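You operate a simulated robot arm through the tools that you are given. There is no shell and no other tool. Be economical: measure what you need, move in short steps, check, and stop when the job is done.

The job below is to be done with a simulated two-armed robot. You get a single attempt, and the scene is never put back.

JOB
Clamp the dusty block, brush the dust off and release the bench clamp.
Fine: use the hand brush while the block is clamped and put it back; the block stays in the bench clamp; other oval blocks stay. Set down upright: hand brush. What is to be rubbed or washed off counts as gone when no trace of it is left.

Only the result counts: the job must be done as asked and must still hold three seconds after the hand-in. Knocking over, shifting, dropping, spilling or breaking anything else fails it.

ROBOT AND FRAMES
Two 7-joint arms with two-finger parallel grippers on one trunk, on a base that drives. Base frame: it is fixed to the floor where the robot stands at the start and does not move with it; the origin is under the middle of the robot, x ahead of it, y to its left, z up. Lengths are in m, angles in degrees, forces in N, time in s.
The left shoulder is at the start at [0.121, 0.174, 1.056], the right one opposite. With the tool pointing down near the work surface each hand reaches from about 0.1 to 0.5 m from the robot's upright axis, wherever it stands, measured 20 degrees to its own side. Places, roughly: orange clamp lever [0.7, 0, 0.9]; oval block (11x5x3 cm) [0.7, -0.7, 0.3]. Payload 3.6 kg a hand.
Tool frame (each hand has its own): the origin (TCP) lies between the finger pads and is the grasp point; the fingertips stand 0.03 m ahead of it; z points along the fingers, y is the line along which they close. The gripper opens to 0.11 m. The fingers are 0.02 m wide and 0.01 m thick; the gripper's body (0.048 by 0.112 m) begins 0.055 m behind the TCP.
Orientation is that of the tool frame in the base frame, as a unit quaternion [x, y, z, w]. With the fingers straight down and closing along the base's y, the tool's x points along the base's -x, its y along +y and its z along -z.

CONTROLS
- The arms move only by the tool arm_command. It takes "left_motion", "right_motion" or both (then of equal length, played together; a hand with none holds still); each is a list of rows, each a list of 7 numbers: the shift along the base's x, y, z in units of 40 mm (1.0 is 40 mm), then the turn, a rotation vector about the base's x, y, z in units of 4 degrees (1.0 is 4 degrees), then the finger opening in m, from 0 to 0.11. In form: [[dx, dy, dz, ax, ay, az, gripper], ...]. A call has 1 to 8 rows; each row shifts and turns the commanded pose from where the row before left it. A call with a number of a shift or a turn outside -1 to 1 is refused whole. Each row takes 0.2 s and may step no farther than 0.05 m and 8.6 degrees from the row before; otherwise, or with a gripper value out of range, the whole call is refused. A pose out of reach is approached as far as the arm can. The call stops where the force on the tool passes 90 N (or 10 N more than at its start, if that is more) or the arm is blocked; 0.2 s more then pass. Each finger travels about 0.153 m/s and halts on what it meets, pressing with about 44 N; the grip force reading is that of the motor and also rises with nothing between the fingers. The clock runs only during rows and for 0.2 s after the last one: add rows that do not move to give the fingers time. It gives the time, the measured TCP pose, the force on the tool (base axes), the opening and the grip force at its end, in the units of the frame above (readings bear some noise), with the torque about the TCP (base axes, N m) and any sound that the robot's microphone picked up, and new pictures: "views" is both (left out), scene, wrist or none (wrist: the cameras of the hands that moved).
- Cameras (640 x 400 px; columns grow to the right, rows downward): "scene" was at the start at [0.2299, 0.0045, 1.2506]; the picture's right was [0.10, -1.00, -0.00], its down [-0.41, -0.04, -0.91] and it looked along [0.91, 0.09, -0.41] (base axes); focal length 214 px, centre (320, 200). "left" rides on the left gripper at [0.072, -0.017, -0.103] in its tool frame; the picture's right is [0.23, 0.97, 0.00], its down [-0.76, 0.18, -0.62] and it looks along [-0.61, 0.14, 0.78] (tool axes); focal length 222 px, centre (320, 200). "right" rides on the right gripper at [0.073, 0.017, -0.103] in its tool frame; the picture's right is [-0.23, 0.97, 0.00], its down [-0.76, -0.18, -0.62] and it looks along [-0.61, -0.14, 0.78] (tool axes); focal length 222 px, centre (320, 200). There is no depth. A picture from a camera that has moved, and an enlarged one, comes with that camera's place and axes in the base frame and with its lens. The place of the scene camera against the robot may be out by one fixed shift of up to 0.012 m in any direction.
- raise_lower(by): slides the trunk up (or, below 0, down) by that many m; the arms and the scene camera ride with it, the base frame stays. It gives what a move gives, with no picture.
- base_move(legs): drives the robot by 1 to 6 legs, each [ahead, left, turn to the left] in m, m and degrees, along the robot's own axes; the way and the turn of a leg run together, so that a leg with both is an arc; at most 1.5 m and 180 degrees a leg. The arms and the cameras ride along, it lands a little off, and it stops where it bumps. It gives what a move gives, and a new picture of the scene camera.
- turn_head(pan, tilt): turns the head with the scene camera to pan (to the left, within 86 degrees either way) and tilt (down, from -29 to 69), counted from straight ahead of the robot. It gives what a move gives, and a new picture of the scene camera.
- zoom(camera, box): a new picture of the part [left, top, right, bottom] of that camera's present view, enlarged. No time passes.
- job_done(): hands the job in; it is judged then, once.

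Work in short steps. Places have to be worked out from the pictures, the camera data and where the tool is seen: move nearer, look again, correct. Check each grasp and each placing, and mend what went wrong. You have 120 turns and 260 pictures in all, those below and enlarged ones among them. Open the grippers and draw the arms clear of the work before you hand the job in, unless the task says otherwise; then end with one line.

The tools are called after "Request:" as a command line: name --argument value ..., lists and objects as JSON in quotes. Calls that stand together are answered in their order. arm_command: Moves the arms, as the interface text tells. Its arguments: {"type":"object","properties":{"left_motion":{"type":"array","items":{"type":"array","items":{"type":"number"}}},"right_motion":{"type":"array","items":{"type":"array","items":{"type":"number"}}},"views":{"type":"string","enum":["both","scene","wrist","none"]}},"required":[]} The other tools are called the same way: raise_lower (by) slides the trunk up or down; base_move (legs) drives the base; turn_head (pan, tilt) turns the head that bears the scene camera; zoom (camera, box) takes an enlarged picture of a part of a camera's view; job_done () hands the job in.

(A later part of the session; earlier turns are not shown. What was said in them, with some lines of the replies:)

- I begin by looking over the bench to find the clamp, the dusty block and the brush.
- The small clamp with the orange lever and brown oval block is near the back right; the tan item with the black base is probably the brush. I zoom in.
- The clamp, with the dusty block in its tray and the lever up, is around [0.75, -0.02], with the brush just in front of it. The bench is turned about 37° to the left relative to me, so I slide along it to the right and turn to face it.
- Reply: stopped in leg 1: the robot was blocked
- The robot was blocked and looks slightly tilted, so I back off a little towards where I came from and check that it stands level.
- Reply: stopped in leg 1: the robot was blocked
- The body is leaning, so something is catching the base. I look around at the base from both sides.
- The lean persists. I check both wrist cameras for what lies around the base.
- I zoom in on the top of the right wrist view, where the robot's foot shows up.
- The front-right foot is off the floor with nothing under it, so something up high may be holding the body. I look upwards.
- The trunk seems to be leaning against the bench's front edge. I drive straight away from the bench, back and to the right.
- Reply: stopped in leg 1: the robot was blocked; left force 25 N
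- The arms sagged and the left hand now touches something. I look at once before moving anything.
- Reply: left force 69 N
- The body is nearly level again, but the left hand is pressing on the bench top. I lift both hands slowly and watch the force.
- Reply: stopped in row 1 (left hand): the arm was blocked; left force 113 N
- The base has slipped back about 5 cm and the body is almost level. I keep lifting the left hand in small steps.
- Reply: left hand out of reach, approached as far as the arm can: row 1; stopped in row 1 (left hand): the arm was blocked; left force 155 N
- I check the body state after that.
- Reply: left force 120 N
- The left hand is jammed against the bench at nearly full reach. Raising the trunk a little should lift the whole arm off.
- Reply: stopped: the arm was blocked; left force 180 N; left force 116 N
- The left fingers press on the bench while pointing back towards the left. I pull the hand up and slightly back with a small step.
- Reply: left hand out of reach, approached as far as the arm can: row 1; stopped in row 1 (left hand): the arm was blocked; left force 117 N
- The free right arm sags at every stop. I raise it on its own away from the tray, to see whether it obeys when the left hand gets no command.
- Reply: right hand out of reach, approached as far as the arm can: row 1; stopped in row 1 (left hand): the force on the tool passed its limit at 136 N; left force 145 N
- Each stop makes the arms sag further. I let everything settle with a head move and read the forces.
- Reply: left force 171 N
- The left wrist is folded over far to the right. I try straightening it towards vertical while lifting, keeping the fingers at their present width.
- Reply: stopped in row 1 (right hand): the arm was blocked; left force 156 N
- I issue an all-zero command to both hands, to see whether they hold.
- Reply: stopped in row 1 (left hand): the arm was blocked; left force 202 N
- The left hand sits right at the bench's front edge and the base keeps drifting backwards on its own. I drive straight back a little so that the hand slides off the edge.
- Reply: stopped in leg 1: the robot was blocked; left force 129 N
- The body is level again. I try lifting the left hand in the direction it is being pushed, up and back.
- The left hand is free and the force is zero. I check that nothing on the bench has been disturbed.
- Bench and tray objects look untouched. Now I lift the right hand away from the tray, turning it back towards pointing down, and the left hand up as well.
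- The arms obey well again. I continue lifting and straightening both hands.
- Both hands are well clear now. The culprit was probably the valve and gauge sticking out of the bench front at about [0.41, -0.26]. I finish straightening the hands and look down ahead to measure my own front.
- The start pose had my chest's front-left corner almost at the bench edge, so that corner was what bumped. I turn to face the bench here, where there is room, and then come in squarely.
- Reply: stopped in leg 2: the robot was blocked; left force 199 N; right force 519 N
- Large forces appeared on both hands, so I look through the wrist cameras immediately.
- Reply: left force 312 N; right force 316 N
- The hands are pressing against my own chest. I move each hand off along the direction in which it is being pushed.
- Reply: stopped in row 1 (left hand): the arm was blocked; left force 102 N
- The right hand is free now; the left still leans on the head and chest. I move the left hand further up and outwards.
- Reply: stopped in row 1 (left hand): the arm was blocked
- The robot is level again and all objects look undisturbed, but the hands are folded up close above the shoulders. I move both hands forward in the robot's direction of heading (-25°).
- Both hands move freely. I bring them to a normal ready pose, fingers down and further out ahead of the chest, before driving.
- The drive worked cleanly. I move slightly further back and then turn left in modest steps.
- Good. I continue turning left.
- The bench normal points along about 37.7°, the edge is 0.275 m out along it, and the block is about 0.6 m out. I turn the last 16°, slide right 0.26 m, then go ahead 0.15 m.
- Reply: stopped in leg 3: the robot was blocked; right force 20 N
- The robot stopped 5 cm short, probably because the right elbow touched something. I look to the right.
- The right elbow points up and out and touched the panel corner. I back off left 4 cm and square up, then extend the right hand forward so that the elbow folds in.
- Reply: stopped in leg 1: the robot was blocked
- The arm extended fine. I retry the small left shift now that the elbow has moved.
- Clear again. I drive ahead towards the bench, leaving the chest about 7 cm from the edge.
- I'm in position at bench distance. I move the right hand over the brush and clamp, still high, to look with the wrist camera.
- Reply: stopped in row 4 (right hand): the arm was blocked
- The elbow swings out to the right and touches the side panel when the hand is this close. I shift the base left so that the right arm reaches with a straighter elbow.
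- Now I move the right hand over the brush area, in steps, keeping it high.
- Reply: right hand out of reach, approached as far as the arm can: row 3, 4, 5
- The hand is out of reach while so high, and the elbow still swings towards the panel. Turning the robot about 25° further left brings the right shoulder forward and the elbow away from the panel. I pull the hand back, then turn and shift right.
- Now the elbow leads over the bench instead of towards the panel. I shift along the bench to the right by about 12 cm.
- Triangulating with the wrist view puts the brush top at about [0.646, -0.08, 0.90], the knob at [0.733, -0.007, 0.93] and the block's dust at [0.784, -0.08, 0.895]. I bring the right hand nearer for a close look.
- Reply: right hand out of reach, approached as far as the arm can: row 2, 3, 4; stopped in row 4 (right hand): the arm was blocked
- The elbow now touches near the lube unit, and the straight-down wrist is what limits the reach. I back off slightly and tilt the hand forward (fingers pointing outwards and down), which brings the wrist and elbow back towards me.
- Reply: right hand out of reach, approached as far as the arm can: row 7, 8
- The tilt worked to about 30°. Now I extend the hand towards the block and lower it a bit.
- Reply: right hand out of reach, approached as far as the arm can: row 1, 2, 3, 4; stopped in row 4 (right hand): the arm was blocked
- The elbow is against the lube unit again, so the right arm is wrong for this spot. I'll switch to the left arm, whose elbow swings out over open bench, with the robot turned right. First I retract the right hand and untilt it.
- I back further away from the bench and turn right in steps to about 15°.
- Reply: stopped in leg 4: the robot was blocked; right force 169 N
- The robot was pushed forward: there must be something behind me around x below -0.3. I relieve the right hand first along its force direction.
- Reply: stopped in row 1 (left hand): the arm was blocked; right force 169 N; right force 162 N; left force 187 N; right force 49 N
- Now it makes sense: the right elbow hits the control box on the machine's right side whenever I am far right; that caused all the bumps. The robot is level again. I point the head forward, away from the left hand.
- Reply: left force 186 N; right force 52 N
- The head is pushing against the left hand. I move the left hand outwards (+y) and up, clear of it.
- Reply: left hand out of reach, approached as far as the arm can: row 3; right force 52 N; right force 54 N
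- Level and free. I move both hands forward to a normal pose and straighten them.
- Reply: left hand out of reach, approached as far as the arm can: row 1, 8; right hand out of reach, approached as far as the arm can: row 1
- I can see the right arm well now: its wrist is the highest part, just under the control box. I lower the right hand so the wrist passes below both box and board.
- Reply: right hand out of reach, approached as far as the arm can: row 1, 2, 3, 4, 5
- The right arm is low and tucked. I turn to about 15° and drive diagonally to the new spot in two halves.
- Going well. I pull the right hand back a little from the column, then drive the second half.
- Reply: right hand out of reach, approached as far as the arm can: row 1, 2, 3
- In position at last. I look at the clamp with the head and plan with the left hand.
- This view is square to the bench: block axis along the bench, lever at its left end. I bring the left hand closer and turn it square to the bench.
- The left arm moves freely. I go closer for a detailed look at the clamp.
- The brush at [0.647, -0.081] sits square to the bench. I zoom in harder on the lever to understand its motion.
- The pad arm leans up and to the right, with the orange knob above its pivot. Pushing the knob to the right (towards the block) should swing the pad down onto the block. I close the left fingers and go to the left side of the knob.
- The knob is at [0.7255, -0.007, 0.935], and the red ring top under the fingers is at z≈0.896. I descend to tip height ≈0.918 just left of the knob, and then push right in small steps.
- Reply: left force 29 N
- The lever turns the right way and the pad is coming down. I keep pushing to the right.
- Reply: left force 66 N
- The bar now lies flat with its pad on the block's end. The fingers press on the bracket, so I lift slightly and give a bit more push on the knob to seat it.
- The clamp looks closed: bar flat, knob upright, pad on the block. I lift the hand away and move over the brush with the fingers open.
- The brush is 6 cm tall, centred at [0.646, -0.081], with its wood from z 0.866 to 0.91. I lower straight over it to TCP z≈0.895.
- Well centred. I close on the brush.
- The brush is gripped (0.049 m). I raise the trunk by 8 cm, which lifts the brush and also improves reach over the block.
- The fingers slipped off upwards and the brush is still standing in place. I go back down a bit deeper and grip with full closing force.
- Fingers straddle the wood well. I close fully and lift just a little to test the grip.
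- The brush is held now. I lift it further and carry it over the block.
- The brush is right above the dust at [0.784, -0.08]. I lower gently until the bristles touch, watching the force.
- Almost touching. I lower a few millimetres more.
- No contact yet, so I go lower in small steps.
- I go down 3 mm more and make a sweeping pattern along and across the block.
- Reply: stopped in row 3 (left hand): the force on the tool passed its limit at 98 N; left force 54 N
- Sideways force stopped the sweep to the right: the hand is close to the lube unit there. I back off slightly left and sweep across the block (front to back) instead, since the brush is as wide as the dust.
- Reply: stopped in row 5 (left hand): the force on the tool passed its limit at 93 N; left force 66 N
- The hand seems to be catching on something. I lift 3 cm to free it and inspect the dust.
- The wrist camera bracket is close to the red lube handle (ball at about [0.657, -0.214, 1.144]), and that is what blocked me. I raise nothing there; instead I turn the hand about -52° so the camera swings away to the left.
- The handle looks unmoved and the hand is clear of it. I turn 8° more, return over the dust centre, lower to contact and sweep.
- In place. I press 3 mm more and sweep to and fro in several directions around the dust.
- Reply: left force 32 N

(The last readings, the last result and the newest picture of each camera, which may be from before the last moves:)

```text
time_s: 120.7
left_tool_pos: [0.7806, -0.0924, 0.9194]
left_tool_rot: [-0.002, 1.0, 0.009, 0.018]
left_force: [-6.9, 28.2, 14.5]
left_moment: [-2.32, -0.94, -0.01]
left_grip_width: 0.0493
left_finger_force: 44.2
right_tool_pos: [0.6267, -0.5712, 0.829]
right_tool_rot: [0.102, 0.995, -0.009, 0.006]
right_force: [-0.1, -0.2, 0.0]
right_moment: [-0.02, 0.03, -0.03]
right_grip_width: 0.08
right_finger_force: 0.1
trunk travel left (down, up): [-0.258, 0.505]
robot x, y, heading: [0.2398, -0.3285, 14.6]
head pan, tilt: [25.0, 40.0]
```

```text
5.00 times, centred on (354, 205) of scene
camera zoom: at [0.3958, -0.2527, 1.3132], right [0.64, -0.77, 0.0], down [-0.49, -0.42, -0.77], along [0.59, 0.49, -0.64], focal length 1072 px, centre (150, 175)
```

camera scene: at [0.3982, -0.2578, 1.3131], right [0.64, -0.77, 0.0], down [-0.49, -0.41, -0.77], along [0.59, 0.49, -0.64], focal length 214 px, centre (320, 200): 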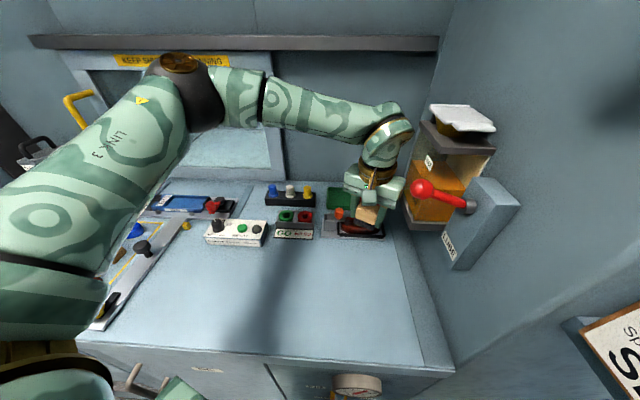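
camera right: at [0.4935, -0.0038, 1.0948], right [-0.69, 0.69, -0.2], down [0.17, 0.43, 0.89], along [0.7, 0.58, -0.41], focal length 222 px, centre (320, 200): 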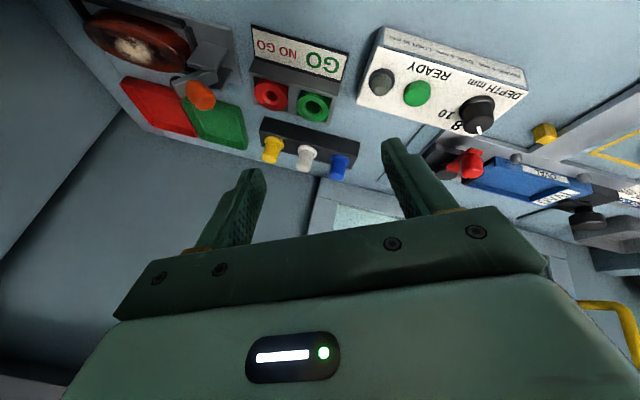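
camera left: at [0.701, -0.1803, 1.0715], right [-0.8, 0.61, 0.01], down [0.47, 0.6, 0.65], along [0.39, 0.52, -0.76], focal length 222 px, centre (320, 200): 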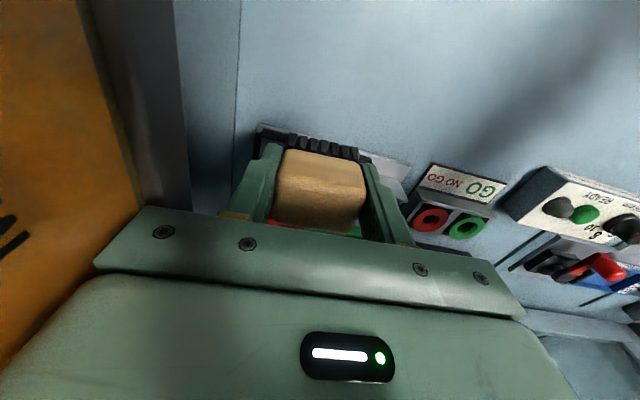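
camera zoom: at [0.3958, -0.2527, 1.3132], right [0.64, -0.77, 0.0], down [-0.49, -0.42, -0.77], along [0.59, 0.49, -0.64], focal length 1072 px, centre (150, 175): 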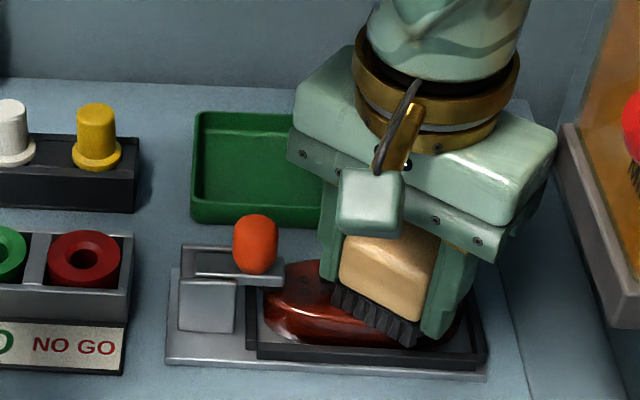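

Good contact (about 15 N) and free motion. I do another set of strokes over the far and near parts, then lift to inspect.

Request:
arm_command --left_motion '[[0, 0.45, 0, 0, 0, 0, 0], [0.3, 0.2, 0, 0, 0, 0, 0], [-0.35, -0.35, 0, 0, 0, 0, 0], [-0.3, -0.2, 0, 0, 0, 0, 0], [0.3, 0.4, 0, 0, 0, 0, 0], [0.3, -0.3, 0, 0, 0, 0, 0], [-0.4, 0.4, 0, 0, 0, 0, 0], [-0.1, 0.1, 0, 0, 0, 0, 0]]' --views "none"

Request:
arm_command --left_motion '[[0, 0, 0.5, 0, 0, 0, 0], [0, 0, 0.8, 0, 0, 0, 0], [-0.6, -0.2, 0.2, 0, 0, 0, 0], [-0.9, -0.2, 0, 0, 0, 0, 0], [-0.9, -0.2, 0, 0, 0, 0, 0], [-0.9, 0, 0, 0, 0, 0, 0]]' --views "none"

Request:
zoom --camera "scene" --box '[290, 165, 418, 245]'

```text
time_s: 122.5
left_tool_pos: [0.7711, -0.0752, 0.9195]
left_tool_rot: [0.002, 1.0, 0.009, 0.017]
left_force: [7.4, -6.2, 4.2]
left_moment: [-0.21, -0.16, -0.15]
left_grip_width: 0.0491
left_finger_force: 44.3
right_tool_pos: [0.6264, -0.5759, 0.8274]
right_tool_rot: [0.103, 0.995, -0.006, 0.005]
right_force: [1.1, -0.2, 0.2]
right_moment: [0.03, -0.03, 0.0]
right_grip_width: 0.0796
right_finger_force: 0.1
trunk travel left (down, up): [-0.258, 0.505]
robot x, y, heading: [0.244, -0.3307, 14.8]
head pan, tilt: [25.0, 40.0]
```

```text
time_s: 123.9
left_tool_pos: [0.6369, -0.095, 0.9792]
left_tool_rot: [0.001, 1.0, 0.009, 0.017]
left_force: [-0.6, 0.3, -0.9]
left_moment: [-0.02, -0.02, 0.02]
left_grip_width: 0.0492
left_finger_force: 44.3
right_tool_pos: [0.6267, -0.5744, 0.8288]
right_tool_rot: [0.104, 0.995, -0.008, 0.005]
right_force: [-0.5, 0.4, 0.0]
right_moment: [-0.05, -0.01, 0.03]
right_grip_width: 0.0799
right_finger_force: 0.2
trunk travel left (down, up): [-0.258, 0.505]
robot x, y, heading: [0.2422, -0.331, 14.6]
head pan, tilt: [25.0, 40.0]
```

```text
5.00 times, centred on (354, 205) of scene
camera zoom: at [0.3975, -0.2574, 1.3132], right [0.64, -0.77, 0.0], down [-0.49, -0.41, -0.77], along [0.59, 0.49, -0.64], focal length 1072 px, centre (150, 175)
```

zoom: 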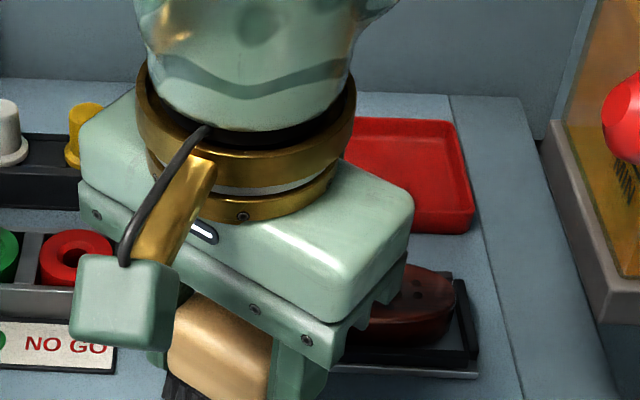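

The hand blocks the view, so I move it left and look.

Request:
arm_command --left_motion '[[-0.8, 0.5, 0.2, 0, 0, 0, 0], [-0.8, 0.5, 0.2, 0, 0, 0, 0], [-0.5, 0.8, 0, 0, 0, 0, 0]]' --views "none"

Request:
zoom --camera "scene" --box '[306, 175, 402, 235]'

```text
time_s: 124.7
left_tool_pos: [0.5532, -0.0281, 0.9979]
left_tool_rot: [0.001, 1.0, 0.008, 0.018]
left_force: [-0.2, 0.6, -0.2]
left_moment: [-0.03, -0.01, 0.01]
left_grip_width: 0.0493
left_finger_force: 44.3
right_tool_pos: [0.627, -0.5738, 0.8287]
right_tool_rot: [0.104, 0.995, -0.008, 0.005]
right_force: [-0.4, 0.0, 0.2]
right_moment: [-0.02, -0.01, -0.02]
right_grip_width: 0.08
right_finger_force: 0.1
trunk travel left (down, up): [-0.258, 0.505]
robot x, y, heading: [0.2421, -0.3349, 14.9]
head pan, tilt: [25.0, 40.0]
```

```text
6.67 times, centred on (354, 205) of scene
camera zoom: at [0.3971, -0.2566, 1.3132], right [0.64, -0.77, 0.0], down [-0.49, -0.41, -0.77], along [0.59, 0.49, -0.64], focal length 1430 px, centre (93, 167)
```

zoom: 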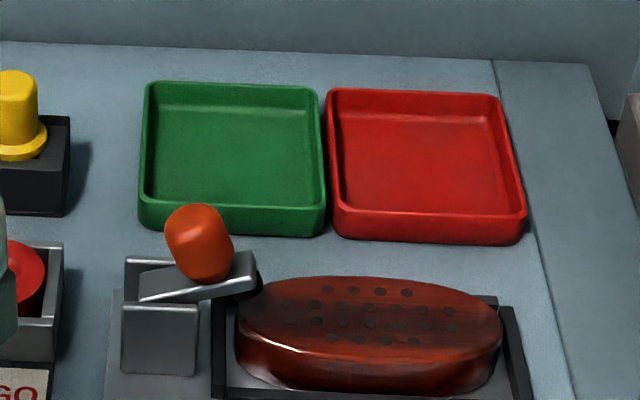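

The dust is completely gone. Now I return the brush to its place, turning the hand back to the original orientation.

Request:
arm_command --left_motion '[[0.292, -0.173, -0.1, 0, 0, 1, 0], [0.292, -0.173, -0.1, 0, 0, 1, 0], [0.292, -0.173, -0.1, 0, 0, 1, 0], [0.292, -0.173, -0.1, 0, 0, 1, 0], [0.292, -0.173, -0.1, 0, 0, 1, 0], [0.292, -0.173, -0.1, 0, 0, 1, 0], [0.292, -0.173, -0.1, 0, 0, 1, 0], [0.292, -0.173, -0.1, 0, 0, 1, 0]]' --views "none"

Request:
arm_command --left_motion '[[0, 0, 0, 0, 0, 0.7, 0], [0, 0, 0, 0, 0, 0.7, 0], [0, 0, -0.4, 0, 0, 0, 0], [0, 0, -0.4, 0, 0, 0, 0], [0, 0, 0, 0, 0, 0, 0]]' --views "wrist"

Request:
zoom --camera "scene" --box '[260, 170, 420, 270]'

```text
time_s: 126.5
left_tool_pos: [0.648, -0.0782, 0.9625]
left_tool_rot: [-0.275, 0.961, 0.014, 0.014]
left_force: [0.1, 0.4, -0.4]
left_moment: [0.0, 0.0, -0.06]
left_grip_width: 0.0494
left_finger_force: 43.6
right_tool_pos: [0.6266, -0.5751, 0.8267]
right_tool_rot: [0.104, 0.995, -0.007, 0.005]
right_force: [0.3, 0.0, 0.2]
right_moment: [-0.02, -0.03, 0.0]
right_grip_width: 0.0799
right_finger_force: 0.0
trunk travel left (down, up): [-0.258, 0.505]
robot x, y, heading: [0.2449, -0.3337, 14.6]
head pan, tilt: [25.0, 40.0]
```

```text
time_s: 127.7
left_tool_pos: [0.6474, -0.079, 0.933]
left_tool_rot: [-0.323, 0.946, 0.014, 0.013]
left_force: [0.2, -0.5, -0.7]
left_moment: [0.02, -0.01, 0.01]
left_grip_width: 0.0497
left_finger_force: 44.5
right_tool_pos: [0.6271, -0.5741, 0.8271]
right_tool_rot: [0.104, 0.995, -0.007, 0.005]
right_force: [0.8, -0.2, 1.0]
right_moment: [-0.02, 0.0, 0.02]
right_grip_width: 0.08
right_finger_force: 0.0
trunk travel left (down, up): [-0.258, 0.505]
robot x, y, heading: [0.2416, -0.3342, 14.7]
head pan, tilt: [25.0, 40.0]
camera left: at [0.5992, -0.1386, 1.0333], right [-0.77, 0.63, 0.01], down [0.49, 0.58, 0.65], along [0.41, 0.51, -0.76], focal length 222 px, centre (320, 200)
```

left: 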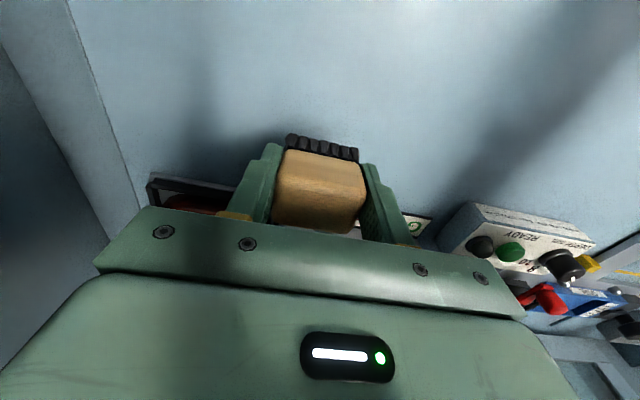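

```text
4.00 times, centred on (340, 220) of scene
camera zoom: at [0.3982, -0.2577, 1.3131], right [0.64, -0.77, 0.0], down [-0.49, -0.41, -0.77], along [0.59, 0.49, -0.64], focal length 858 px, centre (240, 120)
```

zoom: 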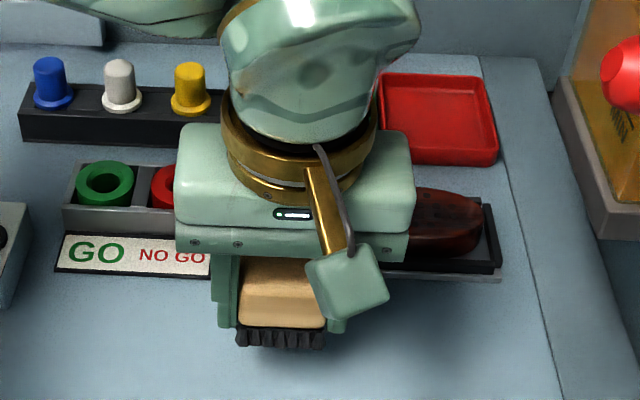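

Position is right apart from a few millimetres. I correct that and lower the brush to the bench.

Request:
arm_command --left_motion '[[0, -0.1, -0.5, 0, 0, 0, 0], [0, 0, -0.4, 0, 0, 0, 0], [0, 0, -0.1, 0, 0, 0, 0], [0, 0, -0.05, 0, 0, 0, 0]]' --views "none"

Request:
zoom --camera "scene" --box '[290, 210, 386, 270]'

```text
time_s: 128.7
left_tool_pos: [0.6482, -0.0814, 0.8895]
left_tool_rot: [-0.321, 0.947, 0.014, 0.013]
left_force: [0.4, -0.3, 0.0]
left_moment: [0.02, 0.01, -0.02]
left_grip_width: 0.0492
left_finger_force: 43.4
right_tool_pos: [0.6265, -0.5747, 0.8286]
right_tool_rot: [0.104, 0.995, -0.009, 0.006]
right_force: [-0.4, -0.1, 0.4]
right_moment: [-0.02, -0.01, 0.0]
right_grip_width: 0.0801
right_finger_force: 0.1
trunk travel left (down, up): [-0.258, 0.505]
robot x, y, heading: [0.2398, -0.3331, 14.8]
head pan, tilt: [25.0, 40.0]
```

```text
6.67 times, centred on (338, 240) of scene
camera zoom: at [0.3982, -0.2577, 1.3131], right [0.64, -0.77, 0.0], down [-0.49, -0.41, -0.77], along [0.59, 0.49, -0.64], focal length 1430 px, centre (200, -67)
```

zoom: 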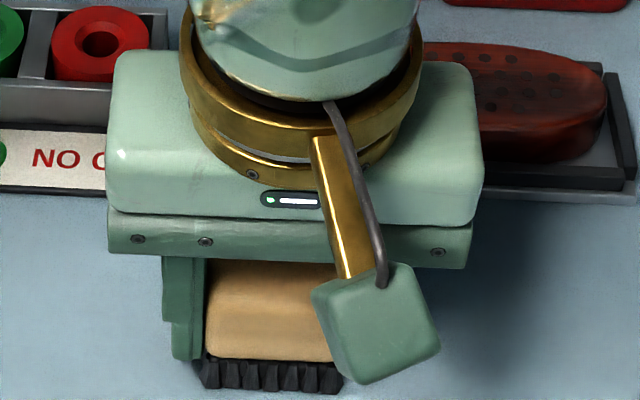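

I lower in millimetre steps until contact.

Request:
arm_command --left_motion '[[0, 0, -0.04, 0, 0, 0, 0], [0, 0, -0.04, 0, 0, 0, 0]]' --views "none"

```text
time_s: 129.3
left_tool_pos: [0.6487, -0.0835, 0.888]
left_tool_rot: [-0.322, 0.947, 0.013, 0.017]
left_force: [-1.9, 2.5, 17.8]
left_moment: [-0.32, -0.07, 0.01]
left_grip_width: 0.0494
left_finger_force: 44.0
right_tool_pos: [0.6267, -0.5746, 0.8284]
right_tool_rot: [0.102, 0.995, -0.006, 0.005]
right_force: [0.3, 0.0, 0.7]
right_moment: [0.04, -0.01, 0.01]
right_grip_width: 0.0802
right_finger_force: 0.2
trunk travel left (down, up): [-0.258, 0.505]
robot x, y, heading: [0.2458, -0.3299, 14.7]
head pan, tilt: [25.0, 40.0]
```

The brush stands on the bench (18 N). I release gently and lift straight up.

Request:
arm_command --left_motion '[[0, 0, 0.03, 0, 0, 0, 0.045], [0, 0, 0, 0, 0, 0, 0.06], [0, 0, 0, 0, 0, 0, 0.085], [0, 0, 0, 0, 0, 0, 0.09], [0, 0, 0.6, 0, 0, 0, 0.09], [0, 0, 0.8, 0, 0, 0, 0.09], [0, 0, 0.8, 0, 0, 0, 0.09]]' --views "wrist"

Request:
zoom --camera "scene" --box '[270, 170, 430, 270]'

```text
time_s: 130.9
left_tool_pos: [0.6477, -0.084, 0.9753]
left_tool_rot: [-0.321, 0.947, 0.014, 0.012]
left_force: [-0.8, 0.2, -0.2]
left_moment: [-0.02, 0.03, 0.04]
left_grip_width: 0.0901
left_finger_force: 0.1
right_tool_pos: [0.6275, -0.5744, 0.8277]
right_tool_rot: [0.104, 0.995, -0.007, 0.005]
right_force: [0.0, -0.1, 0.6]
right_moment: [-0.03, -0.01, -0.01]
right_grip_width: 0.0799
right_finger_force: 0.0
trunk travel left (down, up): [-0.258, 0.505]
robot x, y, heading: [0.2405, -0.334, 14.8]
head pan, tilt: [25.0, 40.0]
camera left: at [0.599, -0.1431, 1.0758], right [-0.77, 0.63, 0.01], down [0.49, 0.58, 0.65], along [0.41, 0.51, -0.76], focal length 222 px, centre (320, 200)
```

left: 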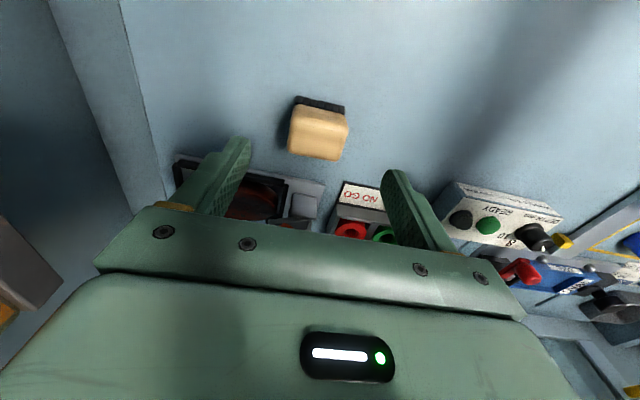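

```text
4.00 times, centred on (350, 220) of scene
camera zoom: at [0.3978, -0.258, 1.3132], right [0.64, -0.77, 0.0], down [-0.49, -0.41, -0.77], along [0.59, 0.49, -0.64], focal length 858 px, centre (200, 120)
```

zoom: 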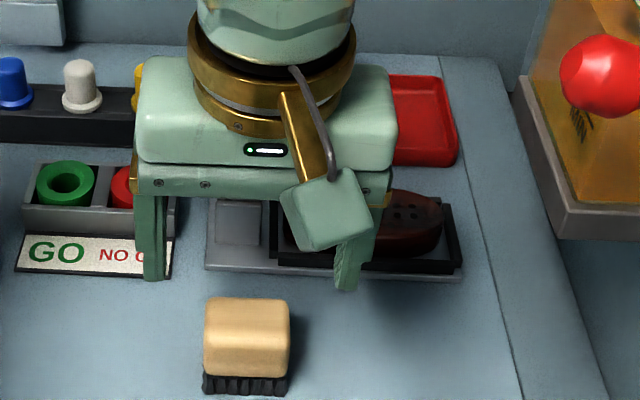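

The brush stands upright at its place. Now I release the clamp: closed fingers, around to the right side of the knob, hand turned away from the lube handle.

Request:
arm_command --left_motion '[[0, 0, 0.6, 0, 0, -1, 0], [0.4, 0, 0, 0, 0, -1, 0], [0.6, 0.1, 0, 0, 0, -1, 0], [0.6, 0.1, 0, 0, 0, -1, 0], [0.6, 0.15, 0, 0, 0, -1, 0], [0.68, 0.2, 0, 0, 0, -1, 0], [0, 0, 0, 0, 0, 0, 0]]' --views "wrist"

Request:
zoom --camera "scene" --box '[290, 165, 418, 245]'

```text
time_s: 132.5
left_tool_pos: [0.7629, -0.0591, 0.9998]
left_tool_rot: [-0.117, 0.993, 0.012, 0.016]
left_force: [-0.3, -0.4, -0.1]
left_moment: [0.02, 0.02, 0.0]
left_grip_width: 0.0
left_finger_force: 37.1
right_tool_pos: [0.6264, -0.5754, 0.8271]
right_tool_rot: [0.103, 0.995, -0.007, 0.006]
right_force: [0.9, 0.7, 0.2]
right_moment: [-0.01, 0.03, 0.03]
right_grip_width: 0.0799
right_finger_force: 0.1
trunk travel left (down, up): [-0.258, 0.505]
robot x, y, heading: [0.2408, -0.3315, 14.8]
head pan, tilt: [25.0, 40.0]
camera left: at [0.6929, -0.0942, 1.099], right [-0.45, 0.89, 0.01], down [0.68, 0.33, 0.65], along [0.58, 0.3, -0.76], focal length 222 px, centre (320, 200)
```

left: 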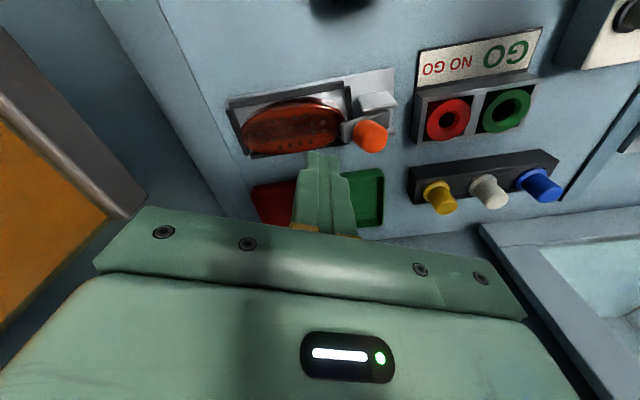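

```text
5.00 times, centred on (354, 205) of scene
camera zoom: at [0.3979, -0.2578, 1.3131], right [0.64, -0.77, 0.0], down [-0.49, -0.41, -0.77], along [0.59, 0.49, -0.64], focal length 1072 px, centre (150, 175)
```

zoom: 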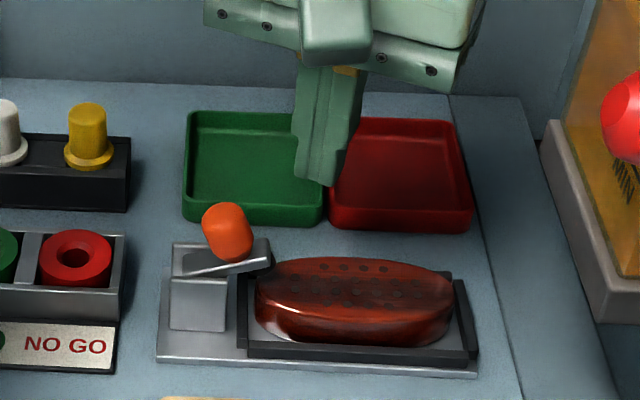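

The block is clean. The knob is at about [0.744, -0.022, 0.927]. I lower the fingers right of it and push left.

Request:
arm_command --left_motion '[[0.05, -0.05, -0.6, 0, 0, 0, 0], [0, 0, -0.6, 0, 0, 0, 0], [-0.1, 0.2, 0, 0, 0, 0, 0], [-0.15, 0.2, 0, 0, 0, 0, 0], [-0.15, 0.2, 0, 0, 0, 0, 0], [-0.15, 0.2, 0, 0, 0, 0, 0], [-0.15, 0.2, 0, 0, 0, 0, 0]]' --views "none"

Request:
zoom --camera "scene" --box '[290, 165, 418, 245]'

```text
time_s: 134.1
left_tool_pos: [0.7373, -0.0263, 0.9586]
left_tool_rot: [-0.118, 0.993, 0.012, 0.023]
left_force: [11.7, -0.2, 41.6]
left_moment: [0.4, -0.47, -0.14]
left_grip_width: 0.0
left_finger_force: 37.9
right_tool_pos: [0.6257, -0.5759, 0.8284]
right_tool_rot: [0.104, 0.995, -0.006, 0.006]
right_force: [0.0, -1.0, -0.3]
right_moment: [-0.03, 0.02, 0.03]
right_grip_width: 0.0798
right_finger_force: 0.1
trunk travel left (down, up): [-0.258, 0.505]
robot x, y, heading: [0.2412, -0.3338, 14.4]
head pan, tilt: [25.0, 40.0]
```

```text
5.00 times, centred on (354, 205) of scene
camera zoom: at [0.3959, -0.2598, 1.3142], right [0.64, -0.77, 0.0], down [-0.49, -0.41, -0.77], along [0.59, 0.49, -0.64], focal length 1072 px, centre (150, 175)
```

zoom: 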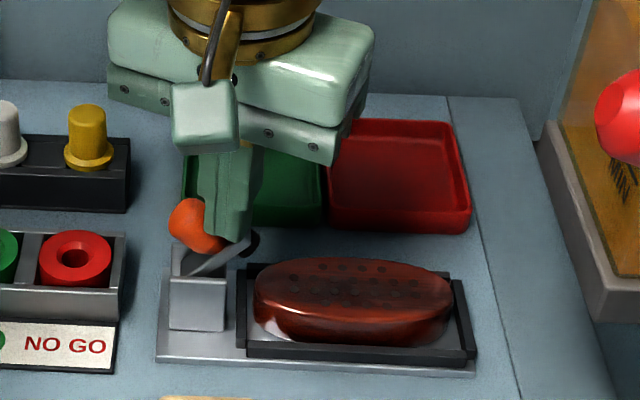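

The lever is swinging open. I lift slightly and push a little further to the open position.

Request:
arm_command --left_motion '[[-0.1, 0.13, 0.25, 0, 0, 0, 0], [-0.15, 0.2, 0.05, 0, 0, 0, 0], [-0.12, 0.15, 0.05, 0, 0, 0, 0]]' --views "none"

Request:
zoom --camera "scene" --box '[290, 165, 418, 245]'

```text
time_s: 134.9
left_tool_pos: [0.7203, -0.0026, 0.9661]
left_tool_rot: [-0.119, 0.993, 0.012, 0.014]
left_force: [2.5, -11.5, 10.5]
left_moment: [-0.61, -0.25, -0.15]
left_grip_width: 0.0
left_finger_force: 37.9
right_tool_pos: [0.6269, -0.5744, 0.8291]
right_tool_rot: [0.103, 0.995, -0.007, 0.005]
right_force: [-1.3, -0.2, 0.7]
right_moment: [-0.06, 0.0, -0.02]
right_grip_width: 0.08
right_finger_force: 0.1
trunk travel left (down, up): [-0.258, 0.505]
robot x, y, heading: [0.242, -0.3331, 14.8]
head pan, tilt: [25.0, 40.0]
```

```text
5.00 times, centred on (354, 205) of scene
camera zoom: at [0.3965, -0.2587, 1.3134], right [0.64, -0.77, 0.0], down [-0.49, -0.41, -0.77], along [0.59, 0.49, -0.64], focal length 1072 px, centre (150, 175)
```

zoom: 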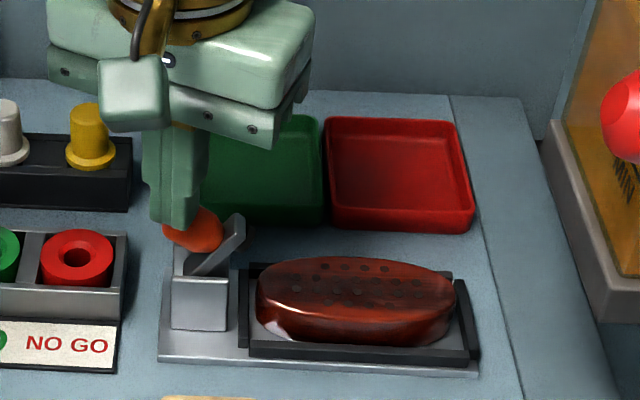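

The lever is open as at the start. I lift the hand straight up and withdraw it.

Request:
arm_command --left_motion '[[0, 0, 0.6, 0, 0, 0, 0], [0, 0, 0.9, 0, 0, 0, 0.03], [-0.3, 0, 0.8, 0, 0, 0, 0.05], [-0.8, 0.2, 0.4, 0, 0, 0, 0.05], [-0.9, 0.3, 0.2, 0, 0, 0, 0.05], [-0.9, 0.3, 0, 0, 0, 0, 0.05], [-0.9, 0.3, 0, 0, 0, 0, 0.05]]' --views "scene"

Request:
zoom --camera "scene" --box '[270, 165, 430, 265]'

Request:
zoom --camera "scene" --box '[314, 185, 394, 235]'

```text
time_s: 136.5
left_tool_pos: [0.5718, 0.0417, 1.0801]
left_tool_rot: [-0.118, 0.993, 0.01, 0.016]
left_force: [0.4, -0.6, 0.2]
left_moment: [-0.03, -0.01, 0.04]
left_grip_width: 0.0502
left_finger_force: 0.1
right_tool_pos: [0.6268, -0.574, 0.8282]
right_tool_rot: [0.104, 0.995, -0.008, 0.005]
right_force: [0.0, -0.1, 0.9]
right_moment: [0.01, 0.01, -0.03]
right_grip_width: 0.0803
right_finger_force: 0.0
trunk travel left (down, up): [-0.258, 0.505]
robot x, y, heading: [0.2416, -0.3337, 14.7]
head pan, tilt: [25.0, 40.0]
camera scene: at [0.3972, -0.2573, 1.3132], right [0.64, -0.77, 0.0], down [-0.49, -0.41, -0.77], along [0.59, 0.49, -0.64], focal length 214 px, centre (320, 200)
```

scene: 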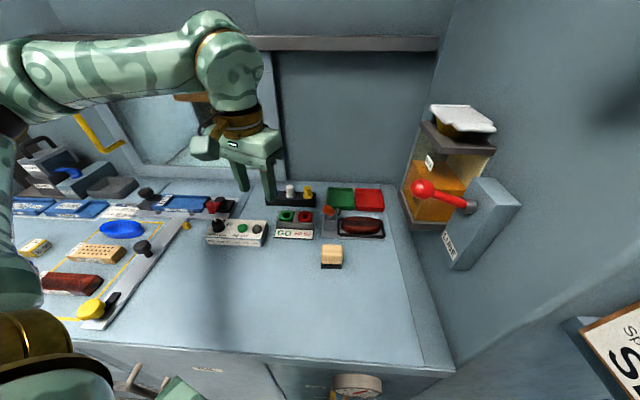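

```text
4.00 times, centred on (350, 215) of scene
camera zoom: at [0.3972, -0.2573, 1.3132], right [0.64, -0.77, 0.0], down [-0.49, -0.41, -0.77], along [0.59, 0.49, -0.64], focal length 858 px, centre (200, 140)
```

zoom: 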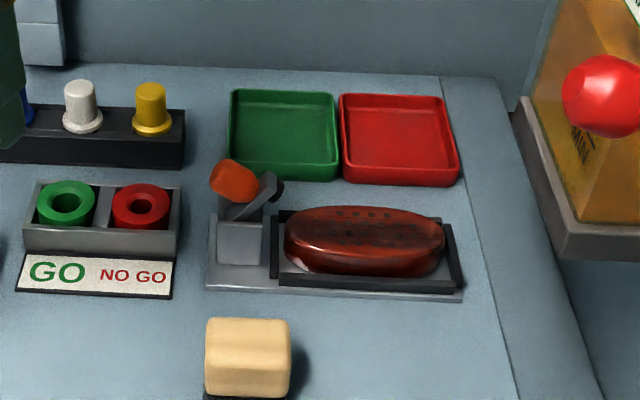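

```text
8.00 times, centred on (354, 210) of scene
camera zoom: at [0.3972, -0.2573, 1.3132], right [0.64, -0.77, 0.0], down [-0.49, -0.41, -0.77], along [0.59, 0.49, -0.64], focal length 1716 px, centre (48, 120)
```

zoom: 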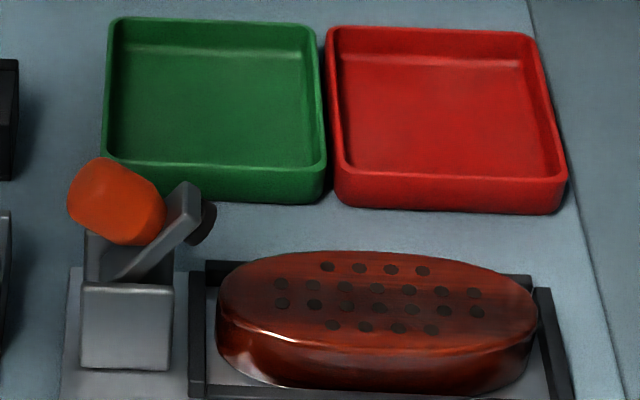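

The block is clean and still in the clamp, the lever is open as at the start, and the brush stands upright in its place. I open both grippers and raise the left hand a bit more.

Request:
arm_command --left_motion '[[-0.5, 0, 0.6, 0, 0, 0, 0.11], [-0.6, 0, 0.6, 0, 0, 0, 0.11], [-0.6, 0, 0.3, 0, 0, 0, 0.11], [0, 0, 0, 0, 0, 0, 0.11]]' --right_motion '[[0, 0, 0, 0, 0, 0, 0.1], [0, 0, 0, 0, 0, 0, 0.11], [0, 0, 0, 0, 0, 0, 0.11], [0, 0, 0, 0, 0, 0, 0.11]]' --views "scene"

```text
time_s: 137.5
left_tool_pos: [0.5025, 0.0436, 1.1425]
left_tool_rot: [-0.117, 0.993, 0.012, 0.014]
left_force: [0.2, 0.2, 0.3]
left_moment: [-0.01, 0.01, 0.01]
left_grip_width: 0.11
left_finger_force: 0.1
right_tool_pos: [0.6269, -0.5753, 0.8275]
right_tool_rot: [0.104, 0.995, -0.007, 0.004]
right_force: [0.2, 0.5, 0.1]
right_moment: [0.03, -0.02, 0.01]
right_grip_width: 0.1102
right_finger_force: 0.2
trunk travel left (down, up): [-0.258, 0.505]
robot x, y, heading: [0.2441, -0.332, 14.9]
head pan, tilt: [25.0, 40.0]
camera scene: at [0.3986, -0.2579, 1.313], right [0.64, -0.77, 0.0], down [-0.49, -0.41, -0.77], along [0.59, 0.49, -0.64], focal length 214 px, centre (320, 200)
```

scene: 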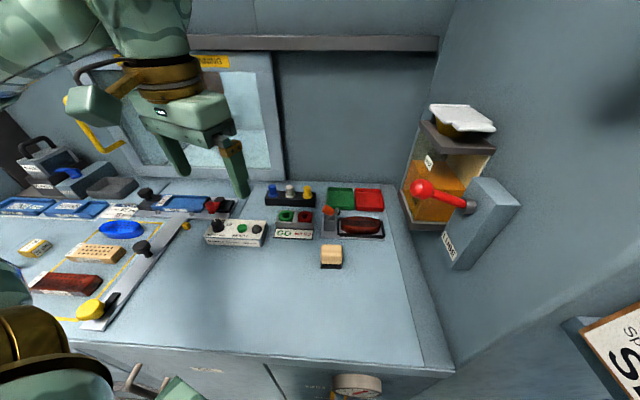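

Everything is in place and both hands are clear, so I hand in the job.

Request:
job_done

```text
The job is handed in.
```

I clamped the block, brushed it clean with no dust visible, put the brush back upright in its place and reopened the clamp, with the block still in it. The lever had lifted slightly off the block by the end of brushing, so the last strokes may not have been fully clamped. The arms also bumped the bench and side panel earlier, and the hand touched the lube unit; nothing looks shifted in the pictures.
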